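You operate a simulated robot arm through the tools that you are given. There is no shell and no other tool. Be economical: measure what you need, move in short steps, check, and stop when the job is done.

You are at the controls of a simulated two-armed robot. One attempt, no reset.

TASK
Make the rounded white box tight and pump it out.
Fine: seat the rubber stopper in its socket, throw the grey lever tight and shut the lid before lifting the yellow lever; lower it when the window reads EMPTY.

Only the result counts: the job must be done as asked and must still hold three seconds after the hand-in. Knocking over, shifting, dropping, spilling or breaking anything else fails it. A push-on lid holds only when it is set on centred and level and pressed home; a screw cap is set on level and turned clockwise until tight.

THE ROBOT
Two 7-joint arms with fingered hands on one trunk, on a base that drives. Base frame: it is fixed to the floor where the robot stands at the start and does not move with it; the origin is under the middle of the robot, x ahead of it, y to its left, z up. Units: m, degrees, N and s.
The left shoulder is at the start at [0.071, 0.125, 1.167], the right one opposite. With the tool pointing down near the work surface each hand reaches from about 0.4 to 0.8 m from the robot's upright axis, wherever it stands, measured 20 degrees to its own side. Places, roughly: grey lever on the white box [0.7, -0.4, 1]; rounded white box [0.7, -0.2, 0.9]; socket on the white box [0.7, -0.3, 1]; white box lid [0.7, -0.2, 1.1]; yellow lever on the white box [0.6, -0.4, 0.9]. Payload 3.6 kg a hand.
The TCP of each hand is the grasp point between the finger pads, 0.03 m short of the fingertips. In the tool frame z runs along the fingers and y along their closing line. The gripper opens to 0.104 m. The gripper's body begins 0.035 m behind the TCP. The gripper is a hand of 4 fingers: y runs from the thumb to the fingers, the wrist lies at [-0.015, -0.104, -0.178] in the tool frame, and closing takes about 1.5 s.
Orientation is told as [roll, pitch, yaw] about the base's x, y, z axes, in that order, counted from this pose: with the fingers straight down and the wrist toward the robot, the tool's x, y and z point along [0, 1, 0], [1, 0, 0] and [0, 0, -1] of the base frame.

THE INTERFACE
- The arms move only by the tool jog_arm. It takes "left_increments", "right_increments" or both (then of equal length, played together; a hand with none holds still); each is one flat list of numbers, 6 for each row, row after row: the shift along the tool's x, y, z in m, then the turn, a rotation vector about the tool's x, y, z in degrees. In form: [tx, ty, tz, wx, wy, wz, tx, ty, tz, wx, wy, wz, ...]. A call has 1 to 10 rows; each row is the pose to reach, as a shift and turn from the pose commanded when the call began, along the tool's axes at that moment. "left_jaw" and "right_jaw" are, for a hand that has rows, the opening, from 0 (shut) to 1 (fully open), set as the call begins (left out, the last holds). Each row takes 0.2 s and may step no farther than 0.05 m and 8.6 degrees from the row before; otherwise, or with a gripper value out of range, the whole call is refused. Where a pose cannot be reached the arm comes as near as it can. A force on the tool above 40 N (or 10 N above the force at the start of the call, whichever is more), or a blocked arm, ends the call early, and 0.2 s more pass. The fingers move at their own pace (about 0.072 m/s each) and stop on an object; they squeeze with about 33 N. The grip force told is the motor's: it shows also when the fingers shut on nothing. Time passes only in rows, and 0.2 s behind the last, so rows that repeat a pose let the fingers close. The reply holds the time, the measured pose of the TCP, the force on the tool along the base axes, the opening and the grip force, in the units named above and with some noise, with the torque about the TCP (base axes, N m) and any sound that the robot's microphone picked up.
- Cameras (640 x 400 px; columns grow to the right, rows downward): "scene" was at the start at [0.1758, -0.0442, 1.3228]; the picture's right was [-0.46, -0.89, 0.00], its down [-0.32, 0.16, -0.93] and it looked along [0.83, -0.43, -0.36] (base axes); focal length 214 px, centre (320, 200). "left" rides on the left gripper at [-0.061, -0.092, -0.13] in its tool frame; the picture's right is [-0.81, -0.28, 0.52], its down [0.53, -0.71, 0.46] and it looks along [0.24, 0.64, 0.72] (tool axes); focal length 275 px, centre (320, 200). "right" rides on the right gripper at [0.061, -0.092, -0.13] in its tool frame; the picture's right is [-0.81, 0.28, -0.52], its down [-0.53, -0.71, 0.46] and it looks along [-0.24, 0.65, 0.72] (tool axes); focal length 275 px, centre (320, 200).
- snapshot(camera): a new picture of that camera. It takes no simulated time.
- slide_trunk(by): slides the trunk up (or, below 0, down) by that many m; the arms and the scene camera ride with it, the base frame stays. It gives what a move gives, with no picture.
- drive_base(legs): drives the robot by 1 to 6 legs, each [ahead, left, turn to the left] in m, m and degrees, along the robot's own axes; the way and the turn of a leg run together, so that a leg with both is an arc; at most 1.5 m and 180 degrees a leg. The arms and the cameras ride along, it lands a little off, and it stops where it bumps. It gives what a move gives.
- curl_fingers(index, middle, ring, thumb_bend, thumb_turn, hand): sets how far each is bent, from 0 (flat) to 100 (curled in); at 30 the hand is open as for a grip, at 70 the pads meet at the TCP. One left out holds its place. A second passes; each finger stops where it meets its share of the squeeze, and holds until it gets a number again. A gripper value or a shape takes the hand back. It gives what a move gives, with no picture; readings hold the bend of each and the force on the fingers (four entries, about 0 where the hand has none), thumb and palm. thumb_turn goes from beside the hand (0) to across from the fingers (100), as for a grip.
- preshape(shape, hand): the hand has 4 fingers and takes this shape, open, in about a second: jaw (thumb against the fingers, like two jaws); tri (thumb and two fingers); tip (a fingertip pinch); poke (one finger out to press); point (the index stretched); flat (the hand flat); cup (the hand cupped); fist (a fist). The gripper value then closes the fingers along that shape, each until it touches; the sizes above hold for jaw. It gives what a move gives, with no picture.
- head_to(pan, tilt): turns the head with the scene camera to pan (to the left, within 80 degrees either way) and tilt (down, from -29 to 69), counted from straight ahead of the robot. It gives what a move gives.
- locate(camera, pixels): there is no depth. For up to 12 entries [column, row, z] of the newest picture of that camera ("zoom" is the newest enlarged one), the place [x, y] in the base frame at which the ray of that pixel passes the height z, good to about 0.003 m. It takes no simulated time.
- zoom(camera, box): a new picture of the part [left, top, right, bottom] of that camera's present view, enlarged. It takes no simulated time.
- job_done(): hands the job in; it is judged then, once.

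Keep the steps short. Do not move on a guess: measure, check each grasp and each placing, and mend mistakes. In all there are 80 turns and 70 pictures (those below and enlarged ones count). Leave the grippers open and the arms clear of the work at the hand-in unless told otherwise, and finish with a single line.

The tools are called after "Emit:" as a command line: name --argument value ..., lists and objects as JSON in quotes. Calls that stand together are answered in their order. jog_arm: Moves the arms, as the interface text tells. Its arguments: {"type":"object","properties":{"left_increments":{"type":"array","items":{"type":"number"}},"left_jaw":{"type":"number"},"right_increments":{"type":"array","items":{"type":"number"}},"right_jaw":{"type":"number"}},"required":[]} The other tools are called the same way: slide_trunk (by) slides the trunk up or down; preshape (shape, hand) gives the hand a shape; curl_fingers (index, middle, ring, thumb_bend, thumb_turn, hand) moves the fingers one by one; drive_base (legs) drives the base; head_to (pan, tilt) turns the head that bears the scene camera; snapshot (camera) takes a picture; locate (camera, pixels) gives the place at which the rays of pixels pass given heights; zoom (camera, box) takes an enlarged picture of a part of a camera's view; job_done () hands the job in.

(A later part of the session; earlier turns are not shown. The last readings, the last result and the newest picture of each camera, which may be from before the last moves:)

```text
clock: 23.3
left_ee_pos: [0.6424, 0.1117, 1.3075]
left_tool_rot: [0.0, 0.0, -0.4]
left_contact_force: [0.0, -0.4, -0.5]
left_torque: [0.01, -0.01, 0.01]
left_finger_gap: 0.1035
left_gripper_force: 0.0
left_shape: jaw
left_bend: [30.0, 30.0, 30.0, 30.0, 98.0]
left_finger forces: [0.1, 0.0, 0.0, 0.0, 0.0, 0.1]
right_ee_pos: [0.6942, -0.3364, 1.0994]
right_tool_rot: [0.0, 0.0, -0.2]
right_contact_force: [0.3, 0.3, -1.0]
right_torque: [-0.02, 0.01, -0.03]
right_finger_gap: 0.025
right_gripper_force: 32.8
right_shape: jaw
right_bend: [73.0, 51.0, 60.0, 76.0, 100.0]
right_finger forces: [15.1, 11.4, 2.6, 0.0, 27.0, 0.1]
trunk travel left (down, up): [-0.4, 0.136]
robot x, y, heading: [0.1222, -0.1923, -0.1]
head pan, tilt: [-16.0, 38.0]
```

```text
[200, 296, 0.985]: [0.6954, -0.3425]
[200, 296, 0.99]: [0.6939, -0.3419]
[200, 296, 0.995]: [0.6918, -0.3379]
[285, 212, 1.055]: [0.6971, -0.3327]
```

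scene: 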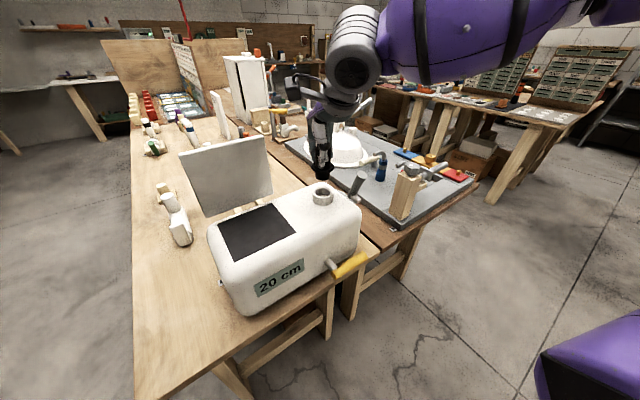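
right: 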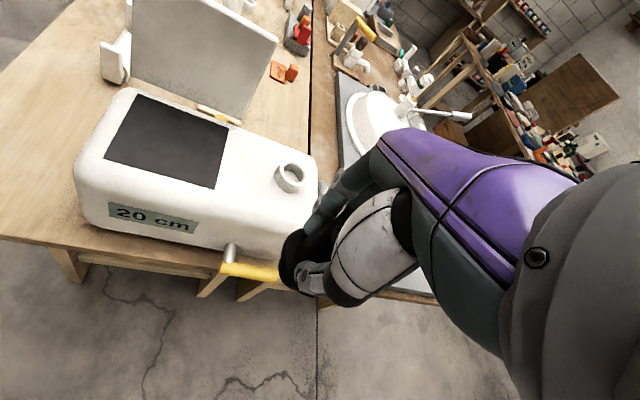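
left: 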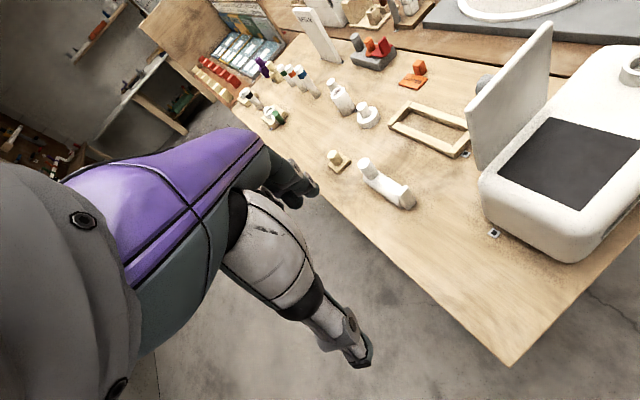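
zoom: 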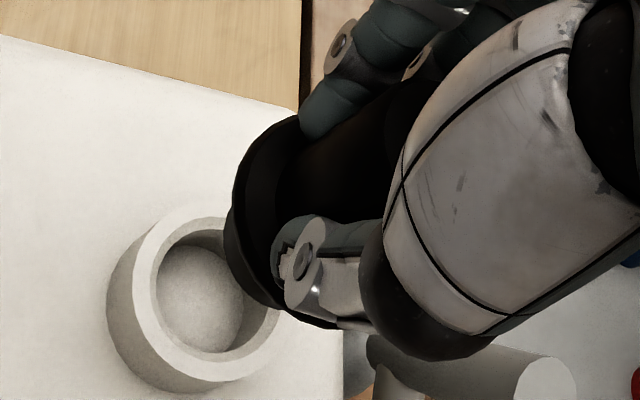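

Laterally aligned in the scene view (column 323 vs 325); in depth the stopper seems about 4 mm too far. I correct that and lower 25 mm, then look.

Emit:
jog_arm --right_increments '[0, -0.004, 0.01, 0, 0, 0, 0, -0.004, 0.025, 0, 0, 0]'

Emit:
zoom --camera "scene" --box '[272, 140, 372, 220]'

Emit:
zoom --camera "right" --box '[220, 190, 400, 320]'

```text
clock: 23.9
left_ee_pos: [0.643, 0.1126, 1.3082]
left_tool_rot: [-0.1, 0.0, -0.2]
left_contact_force: [0.4, 0.3, -0.8]
left_torque: [-0.01, 0.0, -0.03]
left_finger_gap: 0.1038
left_gripper_force: 0.0
left_shape: jaw
left_bend: [30.0, 30.0, 30.0, 30.0, 98.0]
left_finger forces: [0.0, 0.0, 0.0, 0.0, 0.1, 0.0]
right_ee_pos: [0.6897, -0.3366, 1.0756]
right_tool_rot: [0.0, 0.0, -0.3]
right_contact_force: [0.3, 0.0, -0.3]
right_torque: [0.01, 0.02, 0.0]
right_finger_gap: 0.0245
right_gripper_force: 33.6
right_shape: jaw
right_bend: [73.0, 51.0, 60.0, 76.0, 100.0]
right_finger forces: [15.0, 11.4, 2.6, 0.1, 27.0, 0.0]
trunk travel left (down, up): [-0.4, 0.136]
robot x, y, heading: [0.1163, -0.192, -0.3]
head pan, tilt: [-16.0, 38.0]
```

```text
5.00 times, centred on (322, 180) of scene
```

zoom: 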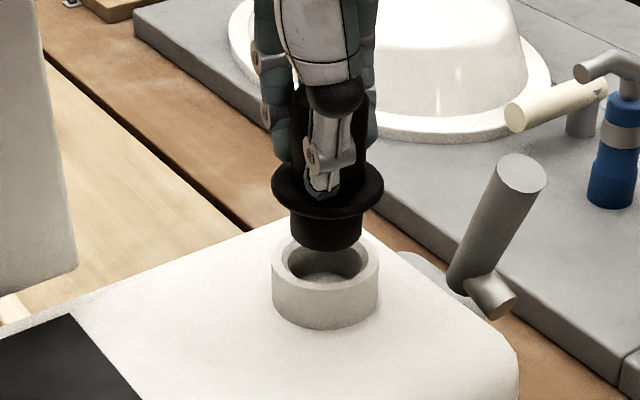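

```text
3.08 times, centred on (310, 255) of right
```

zoom: 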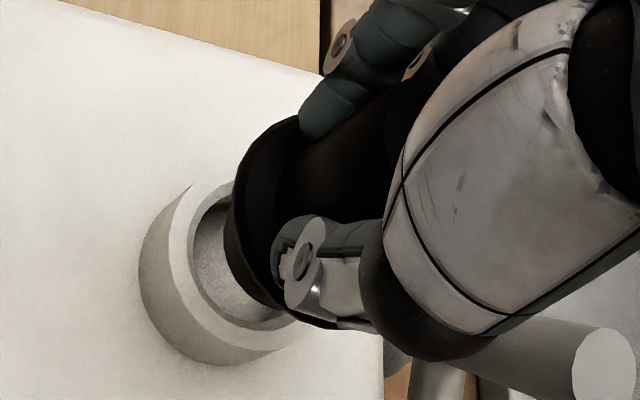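

Aligned within about 1 px laterally. I lower another 14 mm to enter the rim, and check.

Emit:
jog_arm --right_increments '[0, 0, 0.005, 0, 0, 0, 0, 0, 0.01, 0, 0, 0, 0, 0, 0.014, 0, 0, 0]'

Emit:
zoom --camera "scene" --box '[272, 140, 372, 220]'

Emit:
zoom --camera "right" --box '[220, 190, 400, 320]'

```text
clock: 24.7
left_ee_pos: [0.6424, 0.1117, 1.3075]
left_tool_rot: [0.0, 0.0, -0.4]
left_contact_force: [0.5, 0.5, -0.2]
left_torque: [0.03, -0.02, 0.0]
left_finger_gap: 0.1039
left_gripper_force: 0.0
left_shape: jaw
left_bend: [30.0, 30.0, 30.0, 30.0, 98.0]
left_finger forces: [0.0, 0.0, 0.0, 0.0, 0.0, 0.0]
right_ee_pos: [0.689, -0.3356, 1.0619]
right_tool_rot: [0.0, -0.1, -0.4]
right_contact_force: [-1.0, -0.6, -1.0]
right_torque: [0.02, -0.01, 0.0]
right_finger_gap: 0.025
right_gripper_force: 32.9
right_shape: jaw
right_bend: [73.0, 51.0, 60.0, 76.0, 100.0]
right_finger forces: [15.0, 11.3, 2.6, 0.1, 27.0, 0.0]
trunk travel left (down, up): [-0.4, 0.136]
robot x, y, heading: [0.1124, -0.1937, -0.3]
head pan, tilt: [-16.0, 38.0]
```

```text
5.00 times, centred on (322, 180) of scene
```

zoom: 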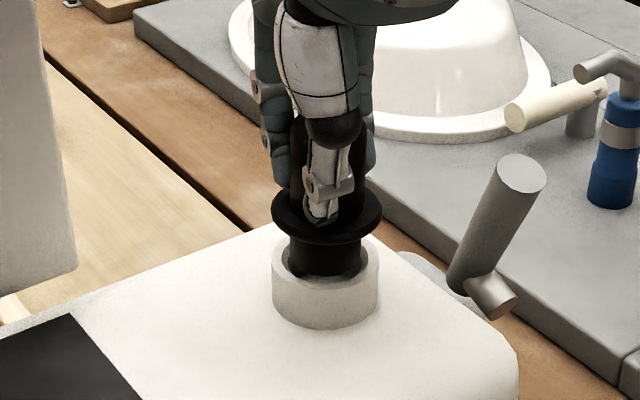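

```text
3.08 times, centred on (310, 255) of right
```

zoom: 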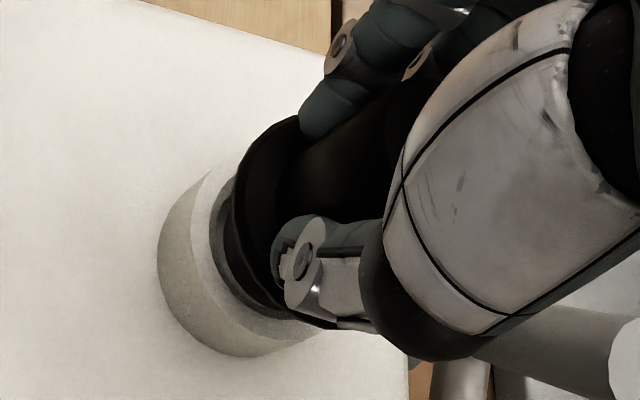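

The plug has entered the ring concentrically with no force. I continue down in small steps until it presses home.

Emit:
jog_arm --right_increments '[0, 0, 0.005, 0, 0, 0, 0, 0, 0.01, 0, 0, 0, 0, 0, 0.014, 0, 0, 0, 0, 0, 0.018, 0, 0, 0, 0, 0, 0.022, 0, 0, 0, 0, 0, 0.026, 0, 0, 0]'

Emit:
zoom --camera "scene" --box '[272, 140, 372, 220]'

```text
clock: 25.8
left_ee_pos: [0.6421, 0.1126, 1.3067]
left_tool_rot: [-0.1, 0.0, -0.4]
left_contact_force: [1.1, 0.1, 0.4]
left_torque: [0.0, -0.02, -0.02]
left_finger_gap: 0.1038
left_gripper_force: 0.0
left_shape: jaw
left_bend: [30.0, 30.0, 30.0, 30.0, 98.0]
left_finger forces: [0.0, 0.1, 0.0, 0.0, 0.1, 0.0]
right_ee_pos: [0.6931, -0.3362, 1.0462]
right_tool_rot: [0.2, -0.7, -0.4]
right_contact_force: [0.5, 0.7, -0.9]
right_torque: [0.04, 0.05, 0.01]
right_finger_gap: 0.0268
right_gripper_force: 33.3
right_shape: jaw
right_bend: [73.0, 50.0, 60.0, 79.0, 100.0]
right_finger forces: [16.5, 11.5, 3.5, 0.0, 28.4, 0.1]
trunk travel left (down, up): [-0.4, 0.136]
robot x, y, heading: [0.1151, -0.1925, -0.0]
head pan, tilt: [-16.0, 38.0]
stopped in row 5 (right hand): the force on the tool passed its limit at 42 N (the readings are from after the stop); the commanded pose is now the measured one
```

```text
5.00 times, centred on (322, 180) of scene
```

zoom: 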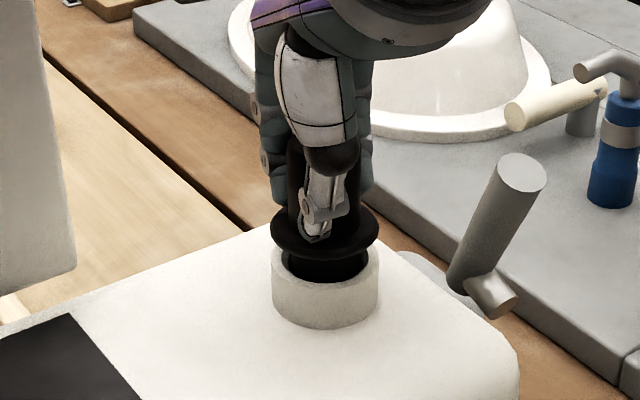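

It stopped at 42 N with the flange still a few mm above the rim, and the hand was pushed +x by 4 mm. I look from the right camera.

Emit:
zoom --camera "right" --box '[220, 190, 400, 320]'

```text
3.08 times, centred on (310, 255) of right
```

zoom: 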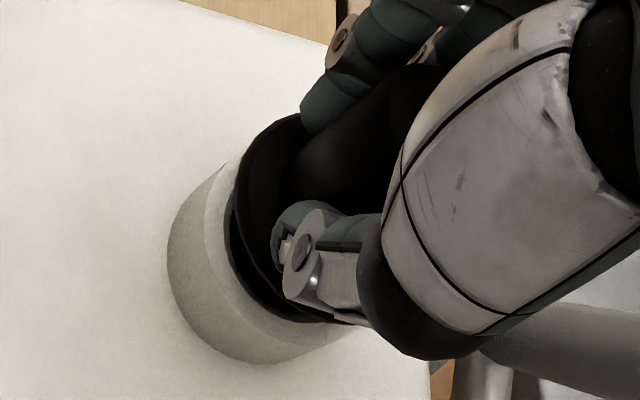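

Still roughly concentric. I press again in small steps.

Emit:
jog_arm --right_increments '[0, 0, 0.003, 0, 0, 0, 0, 0, 0.006, 0, 0, 0, 0, 0, 0.009, 0, 0, 0, 0, 0, 0.012, 0, 0, 0, 0, 0, 0.015, 0, 0, 0]'

Emit:
zoom --camera "scene" --box '[272, 140, 372, 220]'

```text
clock: 27.0
left_ee_pos: [0.6419, 0.1118, 1.3077]
left_tool_rot: [0.0, 0.0, -0.4]
left_contact_force: [-0.8, -1.2, 0.1]
left_torque: [0.02, -0.02, 0.01]
left_finger_gap: 0.1036
left_gripper_force: 0.0
left_shape: jaw
left_bend: [30.0, 30.0, 30.0, 30.0, 98.0]
left_finger forces: [0.1, 0.0, 0.1, 0.0, 0.0, 0.0]
right_ee_pos: [0.6918, -0.3372, 1.0342]
right_tool_rot: [0.2, -0.9, -0.5]
right_contact_force: [-1.0, -1.4, 2.3]
right_torque: [-0.04, -0.01, 0.0]
right_finger_gap: 0.0266
right_gripper_force: 33.5
right_shape: jaw
right_bend: [73.0, 50.0, 60.0, 79.0, 100.0]
right_finger forces: [16.5, 11.7, 3.4, 0.0, 28.9, 0.0]
trunk travel left (down, up): [-0.4, 0.136]
robot x, y, heading: [0.1165, -0.1921, -0.2]
head pan, tilt: [-16.0, 38.0]
```

```text
5.00 times, centred on (322, 180) of scene
```

zoom: 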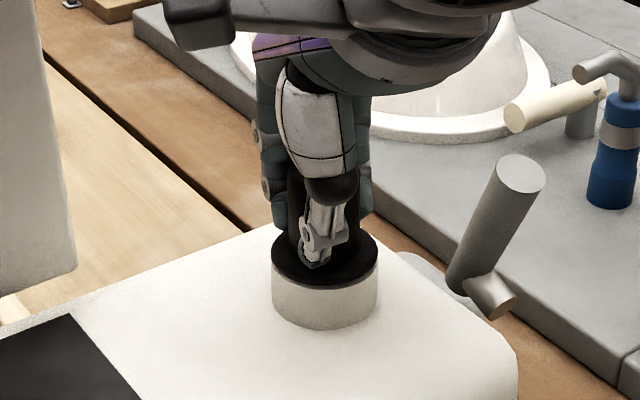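

The flange now lies on the rim. I press a bit more to make sure it is home.

Emit:
jog_arm --right_increments '[0, 0, 0.002, 0, 0, 0, 0, 0, 0.004, 0, 0, 0, 0, 0, 0.006, 0, 0, 0, 0, 0, 0.008, 0, 0, 0, 0, 0, 0.01, 0, 0, 0]'

Emit:
zoom --camera "scene" --box '[272, 140, 372, 220]'

```text
clock: 28.2
left_ee_pos: [0.6402, 0.1123, 1.3082]
left_tool_rot: [0.0, -0.1, -0.4]
left_contact_force: [-0.3, -0.5, 0.4]
left_torque: [0.02, 0.03, 0.01]
left_finger_gap: 0.1036
left_gripper_force: 0.0
left_shape: jaw
left_bend: [30.0, 30.0, 30.0, 30.0, 98.0]
left_finger forces: [0.0, 0.1, 0.0, 0.1, 0.1, 0.1]
right_ee_pos: [0.6944, -0.3349, 1.032]
right_tool_rot: [0.4, -1.8, -0.3]
right_contact_force: [-8.9, -2.3, 20.2]
right_torque: [-0.12, 0.17, -0.04]
right_finger_gap: 0.0272
right_gripper_force: 33.1
right_shape: jaw
right_bend: [74.0, 51.0, 61.0, 78.0, 100.0]
right_finger forces: [15.6, 11.6, 4.8, 0.2, 31.9, 0.0]
trunk travel left (down, up): [-0.4, 0.136]
robot x, y, heading: [0.1181, -0.1949, -0.1]
head pan, tilt: [-16.0, 38.0]
stopped in row 5 (right hand): the force on the tool passed its limit at 41 N (the readings are from after the stop); the commanded pose is now the measured one
```

```text
5.00 times, centred on (322, 180) of scene
```

zoom: 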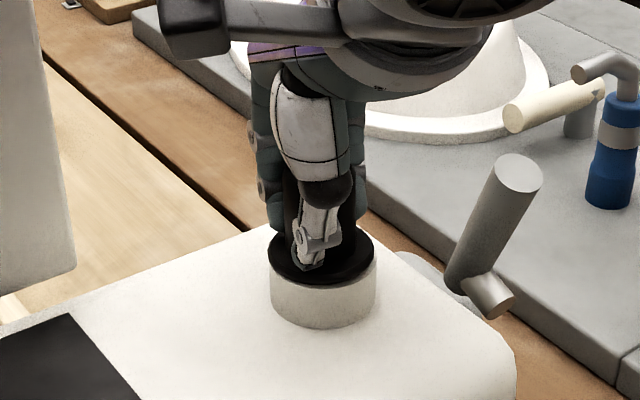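

Pressed to 41 N with no further travel, so it is seated. I open the hand and lift off straight up.

Emit:
jog_arm --right_increments '[0, 0, 0, 0, 0, 0, 0, 0, 0, 0, 0, 0, 0, 0, 0, 0, 0, 0, 0, 0, 0, 0, 0, 0, 0, 0, 0, 0, 0, 0, 0, 0, -0.02, 0, 0, 0, 0, 0, -0.06, 0, 0, 0, 0, 0, -0.1, 0, 0, 0, 0, -0.02, -0.14, 0, 0, 0]' --right_jaw 1

Emit:
snapshot --camera "right"

Emit:
zoom --camera "scene" --box '[272, 140, 432, 240]'

```text
clock: 30.2
left_ee_pos: [0.6414, 0.1118, 1.3089]
left_tool_rot: [-0.1, -0.1, -0.4]
left_contact_force: [0.4, 0.4, 0.7]
left_torque: [-0.02, -0.02, 0.0]
left_finger_gap: 0.1039
left_gripper_force: 0.0
left_shape: jaw
left_bend: [30.0, 30.0, 30.0, 30.0, 98.0]
left_finger forces: [0.1, 0.0, 0.1, 0.1, 0.0, 0.0]
right_ee_pos: [0.6702, -0.3341, 1.168]
right_tool_rot: [0.2, -1.4, -0.4]
right_contact_force: [-0.6, 0.6, 0.3]
right_torque: [-0.01, -0.03, 0.0]
right_finger_gap: 0.1039
right_gripper_force: 0.0
right_shape: jaw
right_bend: [30.0, 30.0, 30.0, 30.0, 98.0]
right_finger forces: [0.1, 0.0, 0.1, 0.1, 0.1, 0.0]
trunk travel left (down, up): [-0.4, 0.136]
robot x, y, heading: [0.1178, -0.1927, -0.3]
head pan, tilt: [-16.0, 38.0]
```

```text
28 pictures are left
```

right: 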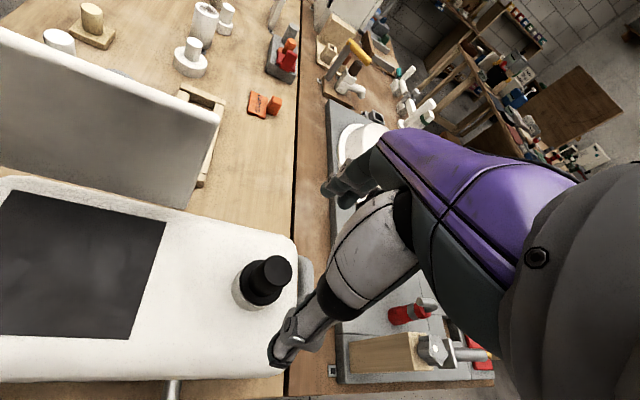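

```text
4.00 times, centred on (352, 190) of scene
```

zoom: 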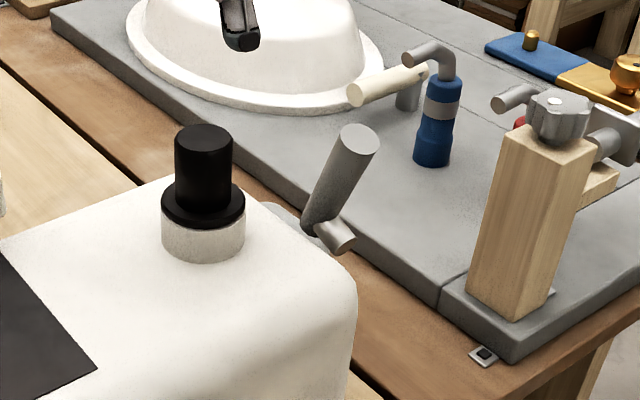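

The stopper is seated squarely. Next the grey lever: a stub on the box's right end with a handle leaning up. I move the right hand right and back for a clear view of it.

Emit:
jog_arm --right_increments '[-0.04, -0.009, 0, 0, 0, 0, -0.08, -0.018, 0, 0, 0, 0, -0.12, -0.027, 0, 0, 0, 0, -0.16, -0.036, 0, 0, 0, 0, -0.2, -0.046, 0.01, 0, 0, 0]'

Emit:
snapshot --camera "right"

Emit:
snapshot --camera "scene"

```text
clock: 31.4
left_ee_pos: [0.6422, 0.1102, 1.307]
left_tool_rot: [0.1, 0.0, -0.4]
left_contact_force: [-0.3, 0.2, -0.3]
left_torque: [0.03, 0.02, 0.05]
left_finger_gap: 0.1036
left_gripper_force: 0.1
left_shape: jaw
left_bend: [30.0, 30.0, 30.0, 30.0, 98.0]
left_finger forces: [0.0, 0.0, 0.0, 0.1, 0.1, 0.0]
right_ee_pos: [0.6223, -0.5359, 1.1554]
right_tool_rot: [0.2, -1.5, -0.4]
right_contact_force: [0.9, -1.1, -0.3]
right_torque: [0.02, -0.01, -0.01]
right_finger_gap: 0.1037
right_gripper_force: 0.0
right_shape: jaw
right_bend: [30.0, 30.0, 30.0, 30.0, 98.0]
right_finger forces: [0.1, 0.0, 0.0, 0.0, 0.1, 0.0]
trunk travel left (down, up): [-0.4, 0.136]
robot x, y, heading: [0.1182, -0.1957, -0.1]
head pan, tilt: [-16.0, 38.0]
```

```text
26 pictures are left
```

right: 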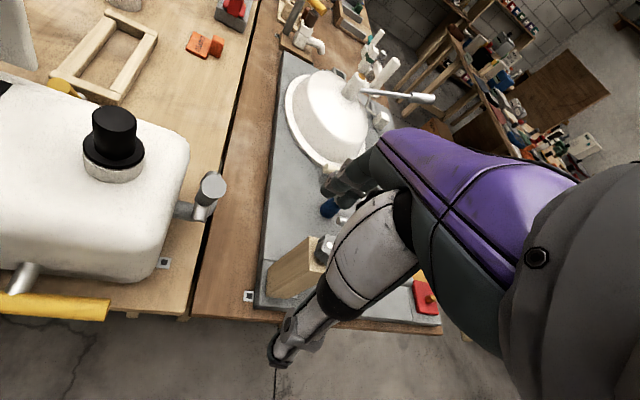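

```text
25 pictures are left
```

scene: 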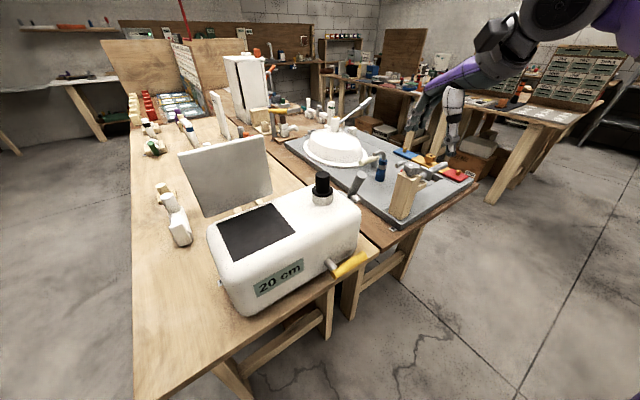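

Emit:
locate --camera "scene" --pixels '[[360.7, 175, 1.0], [360.7, 175, 1.05], [351.5, 196, 0.95], [351.5, 196, 1.0], [356, 199, 0.93], [356, 199, 0.98], [333, 265, 0.85], [333, 265, 0.9], [350, 265, 0.85], [350, 265, 0.9]]'

Emit:
locate --camera "right" --pixels '[[213, 185, 1.0], [213, 185, 1.05], [202, 215, 0.95], [202, 215, 1.0], [184, 211, 0.93], [184, 211, 0.98], [20, 283, 0.85], [20, 283, 0.9], [104, 309, 0.85], [104, 309, 0.9]]'

Emit:
zoom --camera "right" --box '[0, 140, 240, 330]'

```text
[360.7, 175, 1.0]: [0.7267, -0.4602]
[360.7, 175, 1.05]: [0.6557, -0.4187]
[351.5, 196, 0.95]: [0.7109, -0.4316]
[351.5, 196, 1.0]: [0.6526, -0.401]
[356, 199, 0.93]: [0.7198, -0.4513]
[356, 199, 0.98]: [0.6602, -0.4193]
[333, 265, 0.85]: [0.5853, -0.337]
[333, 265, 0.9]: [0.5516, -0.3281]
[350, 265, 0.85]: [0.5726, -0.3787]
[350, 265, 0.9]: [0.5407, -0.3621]
```

```text
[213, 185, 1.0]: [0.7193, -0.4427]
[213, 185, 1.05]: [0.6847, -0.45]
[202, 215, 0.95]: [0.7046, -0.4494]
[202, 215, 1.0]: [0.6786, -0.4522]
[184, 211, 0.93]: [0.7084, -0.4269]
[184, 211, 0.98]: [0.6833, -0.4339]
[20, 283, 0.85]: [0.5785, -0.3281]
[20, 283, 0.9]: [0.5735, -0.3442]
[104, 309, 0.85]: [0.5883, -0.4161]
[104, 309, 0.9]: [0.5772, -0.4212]
```

```text
2.11 times, centred on (120, 235) of right
```

zoom: 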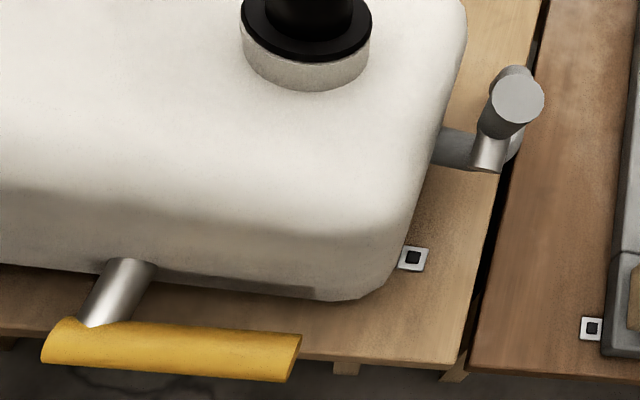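

The grey lever's structure is unclear, so I zoom in tightly from both cameras.

Emit:
zoom --camera "scene" --box '[330, 160, 378, 212]'

Emit:
zoom --camera "right" --box '[160, 160, 240, 230]'

Emit:
zoom --camera "scene" --box '[310, 235, 380, 295]'

```text
7.69 times, centred on (354, 186) of scene
```

zoom: 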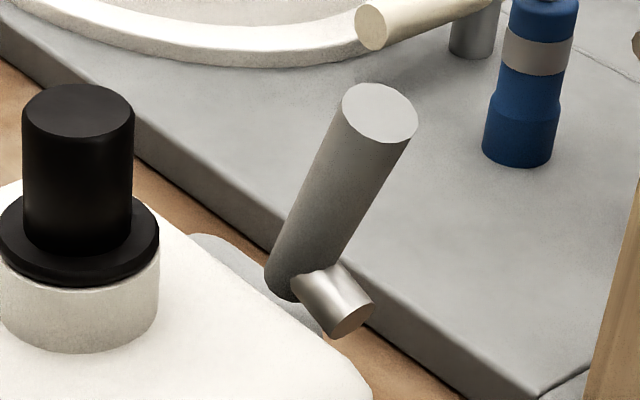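

```text
5.71 times, centred on (200, 195) of right
```

zoom: 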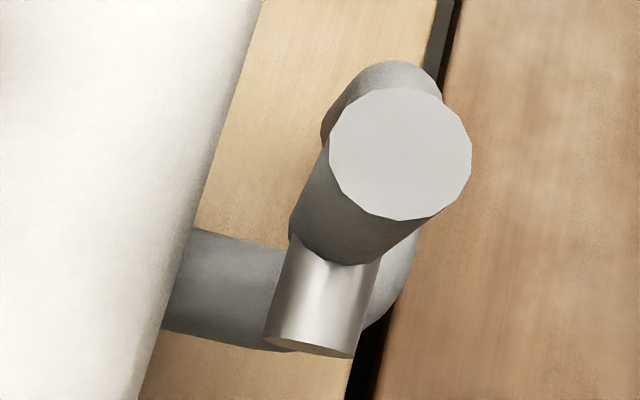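

```text
6.67 times, centred on (345, 265) of scene
```

zoom: 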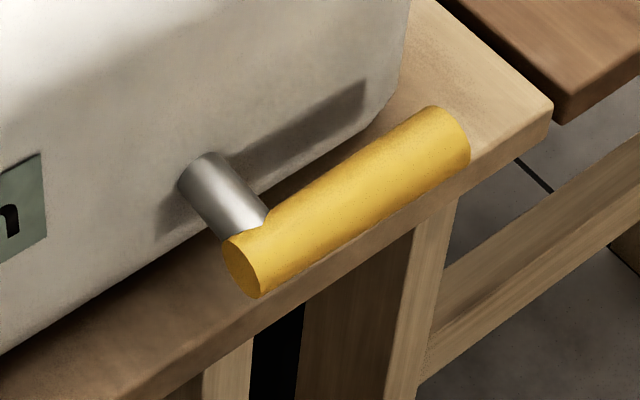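

The grey handle stands about vertical on a steel pivot rod running along the box's short axis, at about (0.72,-0.445,0.94), with its top at z≈1.01. I'll pinch it along that axis, so I yaw the hand 22° and hover above it.

Emit:
jog_arm --right_increments '[0.02, 0.02, 0.0, 0, 0, -7.3, 0.04, 0.04, 0.01, 0, 0, -14.6, 0.06, 0.06, 0.03, 0, 0, -21.8, 0.075, 0.08, 0.06, 0, 0, -21.8, 0.09, 0.093, 0.085, 0, 0, -21.8]'

Emit:
zoom --camera "scene" --box '[300, 110, 420, 220]'

Emit:
zoom --camera "right" --box '[180, 140, 420, 380]'

```text
clock: 32.6
left_ee_pos: [0.6432, 0.1134, 1.3069]
left_tool_rot: [0.0, 0.0, -0.4]
left_contact_force: [0.6, 0.4, -0.1]
left_torque: [-0.02, -0.02, 0.0]
left_finger_gap: 0.104
left_gripper_force: 0.0
left_shape: jaw
left_bend: [30.0, 30.0, 30.0, 30.0, 98.0]
left_finger forces: [0.0, 0.0, 0.1, 0.1, 0.1, 0.1]
right_ee_pos: [0.7236, -0.4461, 1.0726]
right_tool_rot: [-0.2, -1.4, 21.5]
right_contact_force: [0.2, 0.0, 0.3]
right_torque: [0.01, 0.01, -0.01]
right_finger_gap: 0.1036
right_gripper_force: 0.1
right_shape: jaw
right_bend: [30.0, 30.0, 30.0, 30.0, 98.0]
right_finger forces: [0.1, 0.1, 0.0, 0.0, 0.0, 0.0]
trunk travel left (down, up): [-0.4, 0.136]
robot x, y, heading: [0.1177, -0.1951, -0.3]
head pan, tilt: [-16.0, 38.0]
```

```text
3.64 times, centred on (360, 165) of scene
```

zoom: 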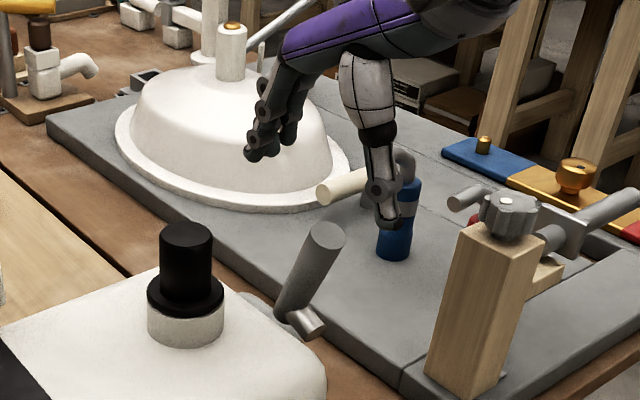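

```text
1.67 times, centred on (300, 260) of right
```

zoom: 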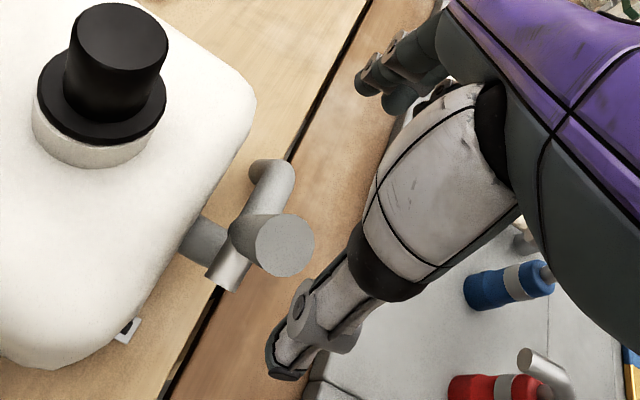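

Emit:
locate --camera "zoom" --pixels '[[285, 245, 1.0], [285, 245, 1.01], [285, 245, 1.02], [225, 275, 0.937], [225, 275, 0.947], [275, 175, 0.94]]'

Emit:
locate --camera "scene" --pixels '[[361.9, 174.7, 1.0], [361.9, 174.7, 1.01], [361.9, 174.7, 1.02]]'

```text
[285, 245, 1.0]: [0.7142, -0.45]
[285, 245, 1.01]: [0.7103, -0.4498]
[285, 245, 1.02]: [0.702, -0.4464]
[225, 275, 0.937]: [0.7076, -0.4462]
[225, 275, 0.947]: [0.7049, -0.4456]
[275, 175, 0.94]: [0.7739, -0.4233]
```

```text
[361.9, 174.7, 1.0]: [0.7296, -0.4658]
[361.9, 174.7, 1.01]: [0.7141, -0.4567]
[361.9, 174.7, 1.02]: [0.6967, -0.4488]
```

The handle top is at about (0.711,-0.450,1.011). I correct 13 mm in tool −y, descend to pinch height, and close.

Emit:
jog_arm --right_increments '[0, -0.012, 0.01, 0, 0, 0, 0, -0.012, 0.04, 0, 0, 0, 0, -0.012, 0.068, 0, 0, 0]'

Emit:
jog_arm --right_increments '[0, 0, 0, 0, 0, 0, 0, 0, 0, 0, 0, 0, 0, 0, 0, 0, 0, 0, 0, 0, 0, 0, 0, 0, 0, 0, 0, 0, 0, 0, 0, 0, 0, 0, 0, 0, 0, 0, 0, 0, 0, 0]' --right_jaw 0

Emit:
zoom --camera "scene" --box '[300, 110, 420, 220]'

```text
clock: 33.4
left_ee_pos: [0.6418, 0.1118, 1.3071]
left_tool_rot: [0.0, -0.1, -0.3]
left_contact_force: [-0.3, -0.4, 0.5]
left_torque: [0.01, 0.05, 0.0]
left_finger_gap: 0.1036
left_gripper_force: 0.1
left_shape: jaw
left_bend: [30.0, 30.0, 30.0, 30.0, 98.0]
left_finger forces: [0.0, 0.0, 0.0, 0.0, 0.1, 0.0]
right_ee_pos: [0.7108, -0.4488, 1.006]
right_tool_rot: [-0.3, -1.4, 21.4]
right_contact_force: [0.4, 0.1, 0.8]
right_torque: [-0.01, 0.0, -0.06]
right_finger_gap: 0.1035
right_gripper_force: 0.1
right_shape: jaw
right_bend: [30.0, 30.0, 30.0, 30.0, 98.0]
right_finger forces: [0.0, 0.0, 0.1, 0.1, 0.1, 0.0]
trunk travel left (down, up): [-0.4, 0.136]
robot x, y, heading: [0.12, -0.1981, -0.3]
head pan, tilt: [-16.0, 38.0]
```

```text
clock: 35.0
left_ee_pos: [0.6421, 0.1123, 1.3076]
left_tool_rot: [0.1, 0.0, -0.4]
left_contact_force: [-0.2, -0.4, 0.2]
left_torque: [0.0, -0.05, 0.0]
left_finger_gap: 0.1036
left_gripper_force: 0.1
left_shape: jaw
left_bend: [30.0, 30.0, 30.0, 30.0, 98.0]
left_finger forces: [0.0, 0.0, 0.0, 0.0, 0.0, 0.1]
right_ee_pos: [0.7112, -0.4502, 1.0059]
right_tool_rot: [-0.3, -1.4, 21.3]
right_contact_force: [-1.7, -4.3, -1.8]
right_torque: [-0.06, -0.28, -0.09]
right_finger_gap: 0.0207
right_gripper_force: 33.0
right_shape: jaw
right_bend: [74.0, 57.0, 57.0, 74.0, 100.0]
right_finger forces: [18.0, 9.9, 0.0, 0.1, 29.0, 0.0]
trunk travel left (down, up): [-0.4, 0.136]
robot x, y, heading: [0.1178, -0.1995, -0.3]
head pan, tilt: [-16.0, 38.0]
```

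```text
3.64 times, centred on (360, 165) of scene
```

zoom: 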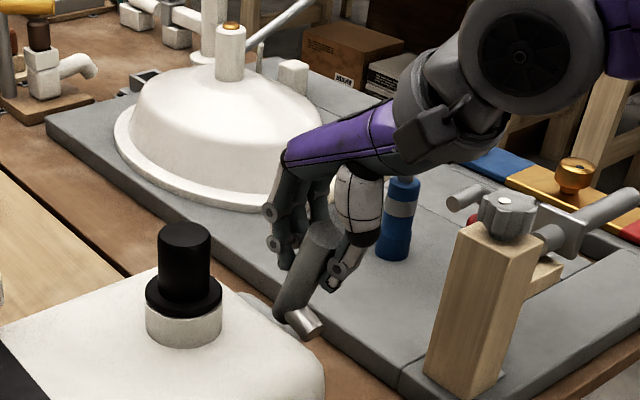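

The handle is held (gap 20.7 mm). I swing it outward (tool −x, away from the box) along an arc of 6.6 cm about the pivot, first 30°.

Emit:
jog_arm --right_increments '[-0.0058, 0, 0.0003, 0, 0, 0, -0.0115, 0, 0.001, 0, 0, 0, -0.017, 0, 0.0022, 0, 0, 0, -0.0226, 0, 0.004, 0, 0, 0, -0.028, 0, 0.0062, 0, 0, 0, -0.033, 0, 0.0088, 0, 0, 0]'

Emit:
zoom --camera "scene" --box '[300, 110, 420, 220]'

```text
clock: 36.4
left_ee_pos: [0.6423, 0.112, 1.3077]
left_tool_rot: [0.0, 0.1, -0.3]
left_contact_force: [0.8, 0.7, -0.5]
left_torque: [0.03, 0.02, 0.0]
left_finger_gap: 0.1036
left_gripper_force: 0.1
left_shape: jaw
left_bend: [30.0, 30.0, 30.0, 30.0, 98.0]
left_finger forces: [0.0, 0.0, 0.0, 0.0, 0.1, 0.0]
right_ee_pos: [0.7228, -0.4818, 0.9966]
right_tool_rot: [-0.3, -1.5, 21.4]
right_contact_force: [-0.5, -0.2, -0.2]
right_torque: [0.02, -0.01, 0.01]
right_finger_gap: 0.0155
right_gripper_force: 33.3
right_shape: jaw
right_bend: [75.0, 74.0, 57.0, 80.0, 100.0]
right_finger forces: [0.1, 0.0, 0.0, 0.0, 0.0, 0.0]
trunk travel left (down, up): [-0.4, 0.136]
robot x, y, heading: [0.1191, -0.1947, -0.4]
head pan, tilt: [-16.0, 38.0]
```

```text
3.64 times, centred on (360, 165) of scene
```

zoom: 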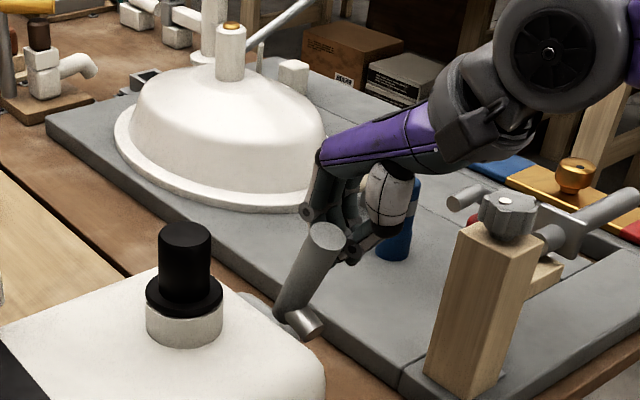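

The handle slipped from the pinch and didn't budge outward; that direction is a stop, or the axis is a different one. I move the hand aside, yawed, to view the lever from the right side.

Emit:
jog_arm --right_increments '[-0.02, 0.0, -0.01, 0, 0, 0, -0.035, 0.008, -0.04, 0, 0, -8, -0.045, 0.015, -0.065, 0, 0, -16, -0.055, 0.022, -0.08, 0, 0, -24, -0.064, 0.031, -0.084, 0, 0, -32, -0.064, 0.031, -0.084, 0, 0, -38]'

Emit:
snapshot --camera "right"

```text
clock: 37.1
left_ee_pos: [0.6453, 0.1105, 1.3086]
left_tool_rot: [0.1, 0.0, -0.5]
left_contact_force: [0.2, 0.3, 0.6]
left_torque: [-0.05, 0.0, 0.0]
left_finger_gap: 0.1037
left_gripper_force: 0.1
left_shape: jaw
left_bend: [30.0, 30.0, 30.0, 30.0, 98.0]
left_finger forces: [0.0, 0.1, 0.0, 0.0, 0.0, 0.0]
right_ee_pos: [0.6683, -0.4947, 0.9377]
right_tool_rot: [-6.6, 13.6, 26.6]
right_contact_force: [13.6, -18.8, 3.2]
right_torque: [0.29, 0.07, -0.97]
right_finger_gap: 0.0157
right_gripper_force: 33.2
right_shape: jaw
right_bend: [75.0, 74.0, 58.0, 80.0, 100.0]
right_finger forces: [22.4, 0.1, 0.0, 0.0, 0.0, 0.0]
right hand out of reach, approached as far as the arm can: row 1, 2, 3
trunk travel left (down, up): [-0.4, 0.136]
robot x, y, heading: [0.1186, -0.1923, -0.7]
head pan, tilt: [-16.0, 38.0]
stopped in row 3 (right hand): the force on the tool passed its limit at 85 N (the readings are from after the stop); the commanded pose is now the measured one
```

```text
16 pictures are left
```

right: 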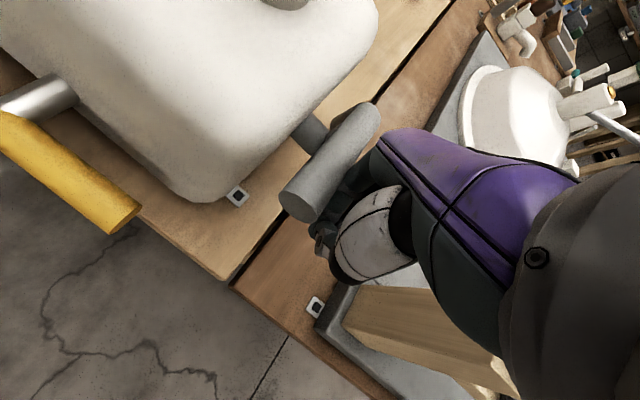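

The arm hit its reach limit and jerked; the grey handle was dragged over toward the robot and now lies about horizontal. I check in the scene view that nothing else moved.

Emit:
snapshot --camera "scene"

```text
15 pictures are left
```

scene: 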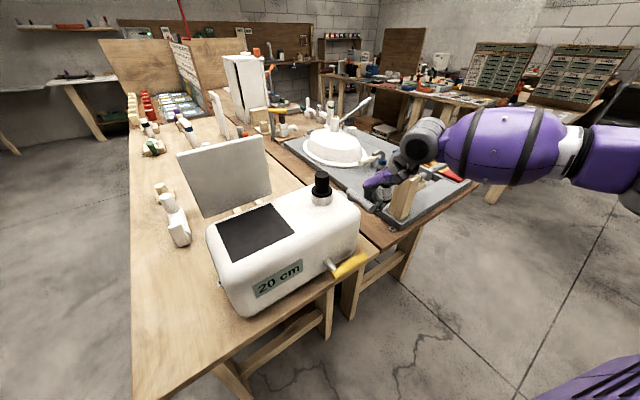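

Emit:
zoom --camera "scene" --box '[320, 160, 430, 240]'

```text
5.00 times, centred on (375, 200) of scene
```

zoom: 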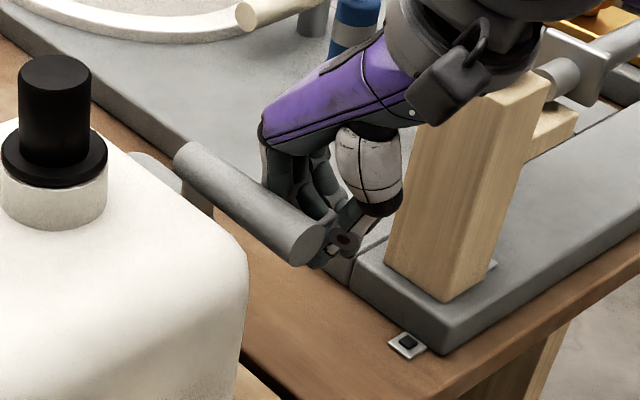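

Emit:
locate --camera "zoom" --pixels '[[385, 262, 0.82], [455, 300, 0.82], [425, 75, 1.0], [308, 245, 0.94], [308, 245, 0.96], [197, 165, 0.94], [197, 165, 0.96]]'

Emit:
locate --camera "right" --pixels '[[303, 202, 0.94], [303, 202, 0.96], [365, 118, 0.94], [365, 118, 0.96]]'

```text
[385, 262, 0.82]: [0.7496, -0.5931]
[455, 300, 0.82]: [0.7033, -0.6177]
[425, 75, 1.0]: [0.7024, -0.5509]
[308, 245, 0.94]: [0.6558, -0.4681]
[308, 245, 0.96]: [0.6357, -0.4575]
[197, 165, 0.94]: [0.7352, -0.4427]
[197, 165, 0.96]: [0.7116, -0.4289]
```

```text
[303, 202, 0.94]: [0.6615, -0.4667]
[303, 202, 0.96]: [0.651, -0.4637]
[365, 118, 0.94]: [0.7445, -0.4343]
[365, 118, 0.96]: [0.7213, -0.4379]
```

The handle now lies horizontal at z≈0.94, pointing at the robot. I slide the hand slightly away from it, then up and back.

Emit:
jog_arm --right_increments '[-0.01, 0, 0, 0, 0, 0, -0.012, -0.005, -0.02, 0, 0, 0, -0.012, -0.015, -0.05, 0, 0, 0, -0.012, -0.03, -0.09, 0, 0, 0, -0.012, -0.045, -0.13, 0, 0, 0, -0.012, -0.045, -0.16, 0, 0, 0]'

```text
clock: 38.5
left_ee_pos: [0.6447, 0.1109, 1.3068]
left_tool_rot: [0.0, 0.1, -0.3]
left_contact_force: [-0.5, 0.2, 0.5]
left_torque: [0.01, 0.01, 0.01]
left_finger_gap: 0.1038
left_gripper_force: 0.0
left_shape: jaw
left_bend: [30.0, 30.0, 30.0, 30.0, 98.0]
left_finger forces: [0.0, 0.0, 0.1, 0.0, 0.1, 0.1]
right_ee_pos: [0.6212, -0.499, 1.0746]
right_tool_rot: [-6.1, 14.0, 26.3]
right_contact_force: [-1.3, 0.1, -0.7]
right_torque: [0.01, 0.0, -0.01]
right_finger_gap: 0.0157
right_gripper_force: 32.8
right_shape: jaw
right_bend: [75.0, 74.0, 58.0, 80.0, 100.0]
right_finger forces: [0.0, 0.1, 0.1, 0.1, 0.1, 0.0]
right hand out of reach, approached as far as the arm can: row 1, 2, 3, 4, 5, 6
trunk travel left (down, up): [-0.4, 0.136]
robot x, y, heading: [0.1159, -0.1941, -0.4]
head pan, tilt: [-16.0, 38.0]
```

The arm is near a joint limit in this orientation. I rotate the hand back to level, yaw 0, in place.

Emit:
jog_arm --right_increments '[0, 0, 0, -3.2, 2.3, 6.8, 0, 0, 0, -6.3, 4.7, 13.5, 0, 0, 0, -9.5, 7.0, 20.2, 0, 0, 0, -12.6, 9.3, 27, 0, 0, 0, -12.6, 9.3, 27]'

```text
clock: 39.7
left_ee_pos: [0.6431, 0.1114, 1.3071]
left_tool_rot: [0.1, 0.0, -0.3]
left_contact_force: [-0.3, -0.2, 0.4]
left_torque: [-0.01, 0.0, -0.02]
left_finger_gap: 0.1037
left_gripper_force: 0.1
left_shape: jaw
left_bend: [30.0, 30.0, 30.0, 30.0, 98.0]
left_finger forces: [0.1, 0.0, 0.0, 0.0, 0.1, 0.0]
right_ee_pos: [0.6233, -0.4978, 1.0777]
right_tool_rot: [0.0, -0.6, 0.7]
right_contact_force: [0.2, 0.2, 0.3]
right_torque: [0.02, -0.03, 0.01]
right_finger_gap: 0.0155
right_gripper_force: 33.1
right_shape: jaw
right_bend: [75.0, 74.0, 58.0, 80.0, 100.0]
right_finger forces: [0.1, 0.0, 0.0, 0.0, 0.1, 0.0]
trunk travel left (down, up): [-0.4, 0.136]
robot x, y, heading: [0.1182, -0.1935, -0.3]
head pan, tilt: [-16.0, 38.0]
```

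I take a picture of the handle from here before pressing it from above.

Emit:
jog_arm --right_increments '[0.017, 0.022, 0, 0, 0, 0, 0.034, 0.043, 0, 0, 0, 0, 0.034, 0.043, 0.04, 0, 0, 0, 0.034, 0.043, 0.075, 0, 0, 0]'

Emit:
zoom --camera "scene" --box '[320, 160, 430, 240]'

```text
clock: 40.7
left_ee_pos: [0.6442, 0.1124, 1.3077]
left_tool_rot: [0.1, -0.1, -0.4]
left_contact_force: [-0.6, -0.3, -0.1]
left_torque: [-0.01, -0.04, -0.01]
left_finger_gap: 0.1037
left_gripper_force: 0.1
left_shape: jaw
left_bend: [30.0, 30.0, 30.0, 30.0, 98.0]
left_finger forces: [0.0, 0.0, 0.1, 0.0, 0.0, 0.0]
right_ee_pos: [0.6656, -0.4617, 1.0045]
right_tool_rot: [0.2, -0.5, 0.7]
right_contact_force: [0.9, 1.0, 0.4]
right_torque: [0.01, 0.0, 0.0]
right_finger_gap: 0.0155
right_gripper_force: 33.2
right_shape: jaw
right_bend: [75.0, 74.0, 58.0, 80.0, 100.0]
right_finger forces: [0.0, 0.0, 0.1, 0.0, 0.0, 0.1]
trunk travel left (down, up): [-0.4, 0.136]
robot x, y, heading: [0.1202, -0.1975, -0.6]
head pan, tilt: [-16.0, 38.0]
```

```text
5.00 times, centred on (375, 200) of scene
```

zoom: 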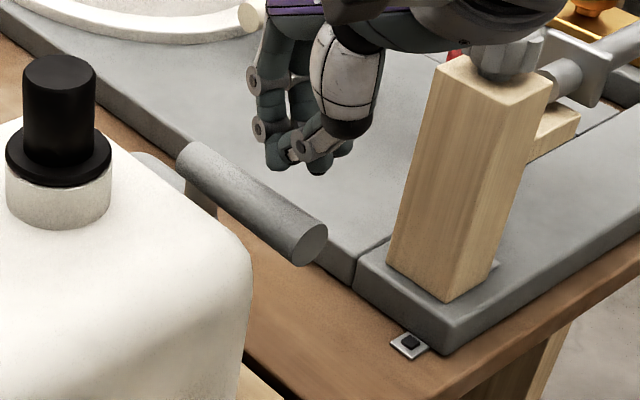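

The handle is horizontal and my fingertips are right above its outer third. I press down until force builds.

Emit:
jog_arm --right_increments '[0, 0, 0.01, 0, 0, 0, 0, 0, 0.02, 0, 0, 0, 0, 0, 0.025, 0, 0, 0, 0, 0, 0.03, 0, 0, 0, 0, 0, 0.035, 0, 0, 0, 0, 0, 0.04, 0, 0, 0, 0, 0, 0.045, 0, 0, 0, 0, 0, 0.05, 0, 0, 0, 0, 0, 0.055, 0, 0, 0]'

```text
clock: 41.7
left_ee_pos: [0.6409, 0.1115, 1.3076]
left_tool_rot: [0.0, -0.1, -0.6]
left_contact_force: [0.0, 0.7, 0.6]
left_torque: [-0.01, -0.02, -0.01]
left_finger_gap: 0.1037
left_gripper_force: 0.0
left_shape: jaw
left_bend: [30.0, 30.0, 30.0, 30.0, 98.0]
left_finger forces: [0.0, 0.1, 0.0, 0.0, 0.0, 0.0]
right_ee_pos: [0.6712, -0.4613, 0.9848]
right_tool_rot: [0.3, -2.0, 1.0]
right_contact_force: [-3.2, -0.1, 17.8]
right_torque: [0.13, -0.13, 0.0]
right_finger_gap: 0.0152
right_gripper_force: 33.4
right_shape: jaw
right_bend: [76.0, 74.0, 58.0, 79.0, 100.0]
right_finger forces: [39.1, 0.0, 0.0, 0.0, 0.1, 0.1]
trunk travel left (down, up): [-0.4, 0.136]
robot x, y, heading: [0.1143, -0.1934, -0.4]
head pan, tilt: [-16.0, 38.0]
stopped in row 4 (right hand): the force on the tool passed its limit at 44 N (the readings are from after the stop); the commanded pose is now the measured one
```

Firm stop at 44 N, so the grey lever is fully thrown. I raise the right hand clear, then measure the lid with the left camera and the scene camera.

Emit:
jog_arm --right_increments '[0, 0, -0.04, 0, 0, 0, 0, -0.02, -0.08, 0, 0, 0, -0.01, -0.05, -0.11, 0, 0, 0, -0.02, -0.08, -0.13, 0, 0, 0, -0.04, -0.12, -0.15, 0, 0, 0]'

Emit:
snapshot --camera "left"

Emit:
zoom --camera "scene" --box '[160, 110, 380, 300]'

```text
clock: 42.9
left_ee_pos: [0.642, 0.1102, 1.3085]
left_tool_rot: [-0.1, -0.1, -0.4]
left_contact_force: [0.7, 0.1, -0.7]
left_torque: [0.01, -0.02, 0.01]
left_finger_gap: 0.1039
left_gripper_force: 0.0
left_shape: jaw
left_bend: [30.0, 30.0, 30.0, 30.0, 98.0]
left_finger forces: [0.0, 0.0, 0.0, 0.0, 0.0, 0.0]
right_ee_pos: [0.544, -0.5065, 1.1291]
right_tool_rot: [0.2, -1.4, 1.0]
right_contact_force: [0.1, -0.1, 0.8]
right_torque: [0.01, -0.06, 0.02]
right_finger_gap: 0.0153
right_gripper_force: 33.3
right_shape: jaw
right_bend: [75.0, 74.0, 58.0, 79.0, 100.0]
right_finger forces: [0.0, 0.0, 0.0, 0.0, 0.0, 0.1]
trunk travel left (down, up): [-0.4, 0.136]
robot x, y, heading: [0.1157, -0.19, -0.1]
head pan, tilt: [-16.0, 38.0]
```

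```text
12 pictures are left
```

left: 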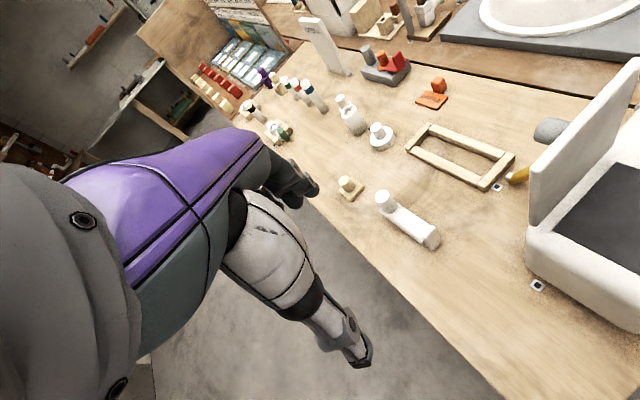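

```text
2.11 times, centred on (270, 205) of scene
```

zoom: 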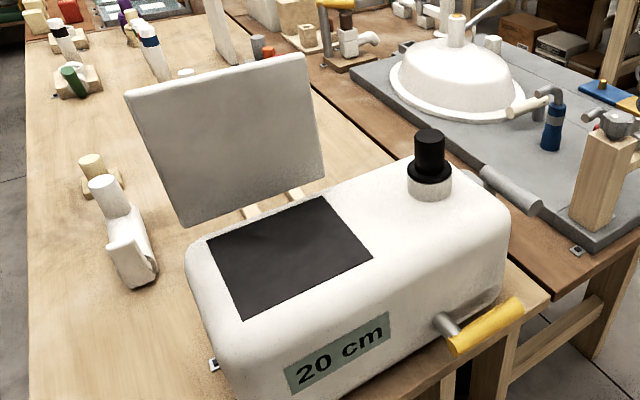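

Emit:
locate --camera "zoom" --pixels '[[127, 93, 1.05], [127, 93, 1.15], [303, 55, 1.05], [303, 55, 1.15], [185, 225, 0.98], [185, 225, 1.02], [325, 175, 0.98], [325, 175, 1.02]]'

Emit:
locate --camera "left" --pixels '[[530, 163, 1.05], [530, 163, 1.15], [531, 225, 0.98], [531, 225, 1.02], [638, 62, 1.05], [638, 62, 1.15]]'

```text
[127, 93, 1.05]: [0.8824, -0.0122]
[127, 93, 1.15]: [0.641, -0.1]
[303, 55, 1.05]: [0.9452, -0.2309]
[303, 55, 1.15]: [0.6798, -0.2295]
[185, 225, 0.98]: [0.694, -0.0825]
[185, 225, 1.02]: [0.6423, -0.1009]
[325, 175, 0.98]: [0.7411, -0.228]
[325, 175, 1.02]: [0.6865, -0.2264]
```

```text
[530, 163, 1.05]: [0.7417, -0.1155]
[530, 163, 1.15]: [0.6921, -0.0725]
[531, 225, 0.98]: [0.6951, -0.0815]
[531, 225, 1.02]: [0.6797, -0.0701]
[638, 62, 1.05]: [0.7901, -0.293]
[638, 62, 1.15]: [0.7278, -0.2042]
```

Lid top edge runs from (0.705,-0.08) to (0.75,-0.23) at z≈1.123, hinge at z≈0.97. I'll use the closed left hand from behind the lid. First I move both hands while high, then drive 7 cm ahead for reach.

Emit:
jog_arm --left_increments '[-0.042, 0.01, 0.01, 0, 0, 0, -0.084, 0.02, 0.02, 0, 0, 0, -0.126, 0.03, 0.03, 0, 0, 0, -0.168, 0.04, 0.04, 0, 0, 0, -0.21, 0.05, 0.05, 0, 0, 0, -0.247, 0.06, 0.06, 0, 0, 0]' --left_jaw 0 --right_increments '[0, -0.015, -0.01, 0, 0, 0, 0, -0.03, -0.02, 0, 0, 0, 0, -0.045, -0.03, 0, 0, 0, 0, -0.06, -0.04, 0, 0, 0, 0, -0.075, -0.05, 0, 0, 0, 0, -0.09, -0.05, 0, 0, 0]'

Emit:
drive_base --legs '[[0.07, 0, 0]]'

```text
clock: 44.3
left_ee_pos: [0.7031, -0.1396, 1.2475]
left_tool_rot: [0.0, 0.1, -0.4]
left_contact_force: [1.3, -0.1, 0.2]
left_torque: [0.01, -0.05, 0.0]
left_finger_gap: 0.0002
left_gripper_force: 32.6
left_shape: jaw
left_bend: [70.0, 70.0, 70.0, 47.0, 100.0]
left_finger forces: [0.1, 0.0, 0.0, 0.1, 0.1, 0.0]
right_ee_pos: [0.4548, -0.5056, 1.1756]
right_tool_rot: [0.3, -1.5, 1.0]
right_contact_force: [0.0, -0.1, -0.1]
right_torque: [0.01, 0.02, 0.01]
right_finger_gap: 0.015
right_gripper_force: 33.5
right_shape: jaw
right_bend: [75.0, 74.0, 58.0, 79.0, 100.0]
right_finger forces: [0.1, 0.0, 0.0, 0.1, 0.1, 0.0]
trunk travel left (down, up): [-0.4, 0.136]
robot x, y, heading: [0.1172, -0.1925, -0.2]
head pan, tilt: [-16.0, 38.0]
```

```text
clock: 45.3
left_ee_pos: [0.7727, -0.1367, 1.2469]
left_tool_rot: [0.0, 0.0, -0.5]
left_contact_force: [1.1, -0.4, -0.5]
left_torque: [-0.01, 0.03, 0.06]
left_finger_gap: 0.0
left_gripper_force: 32.8
left_shape: jaw
left_bend: [70.0, 70.0, 70.0, 47.0, 100.0]
left_finger forces: [0.1, 0.1, 0.0, 0.0, 0.1, 0.0]
right_ee_pos: [0.5263, -0.5048, 1.1766]
right_tool_rot: [0.3, -1.5, 0.9]
right_contact_force: [0.4, -0.3, 0.6]
right_torque: [0.01, 0.02, -0.01]
right_finger_gap: 0.0153
right_gripper_force: 33.1
right_shape: jaw
right_bend: [75.0, 74.0, 58.0, 79.0, 100.0]
right_finger forces: [0.1, 0.0, 0.0, 0.0, 0.0, 0.0]
trunk travel left (down, up): [-0.4, 0.136]
robot x, y, heading: [0.186, -0.1921, -0.2]
head pan, tilt: [-16.0, 38.0]
```

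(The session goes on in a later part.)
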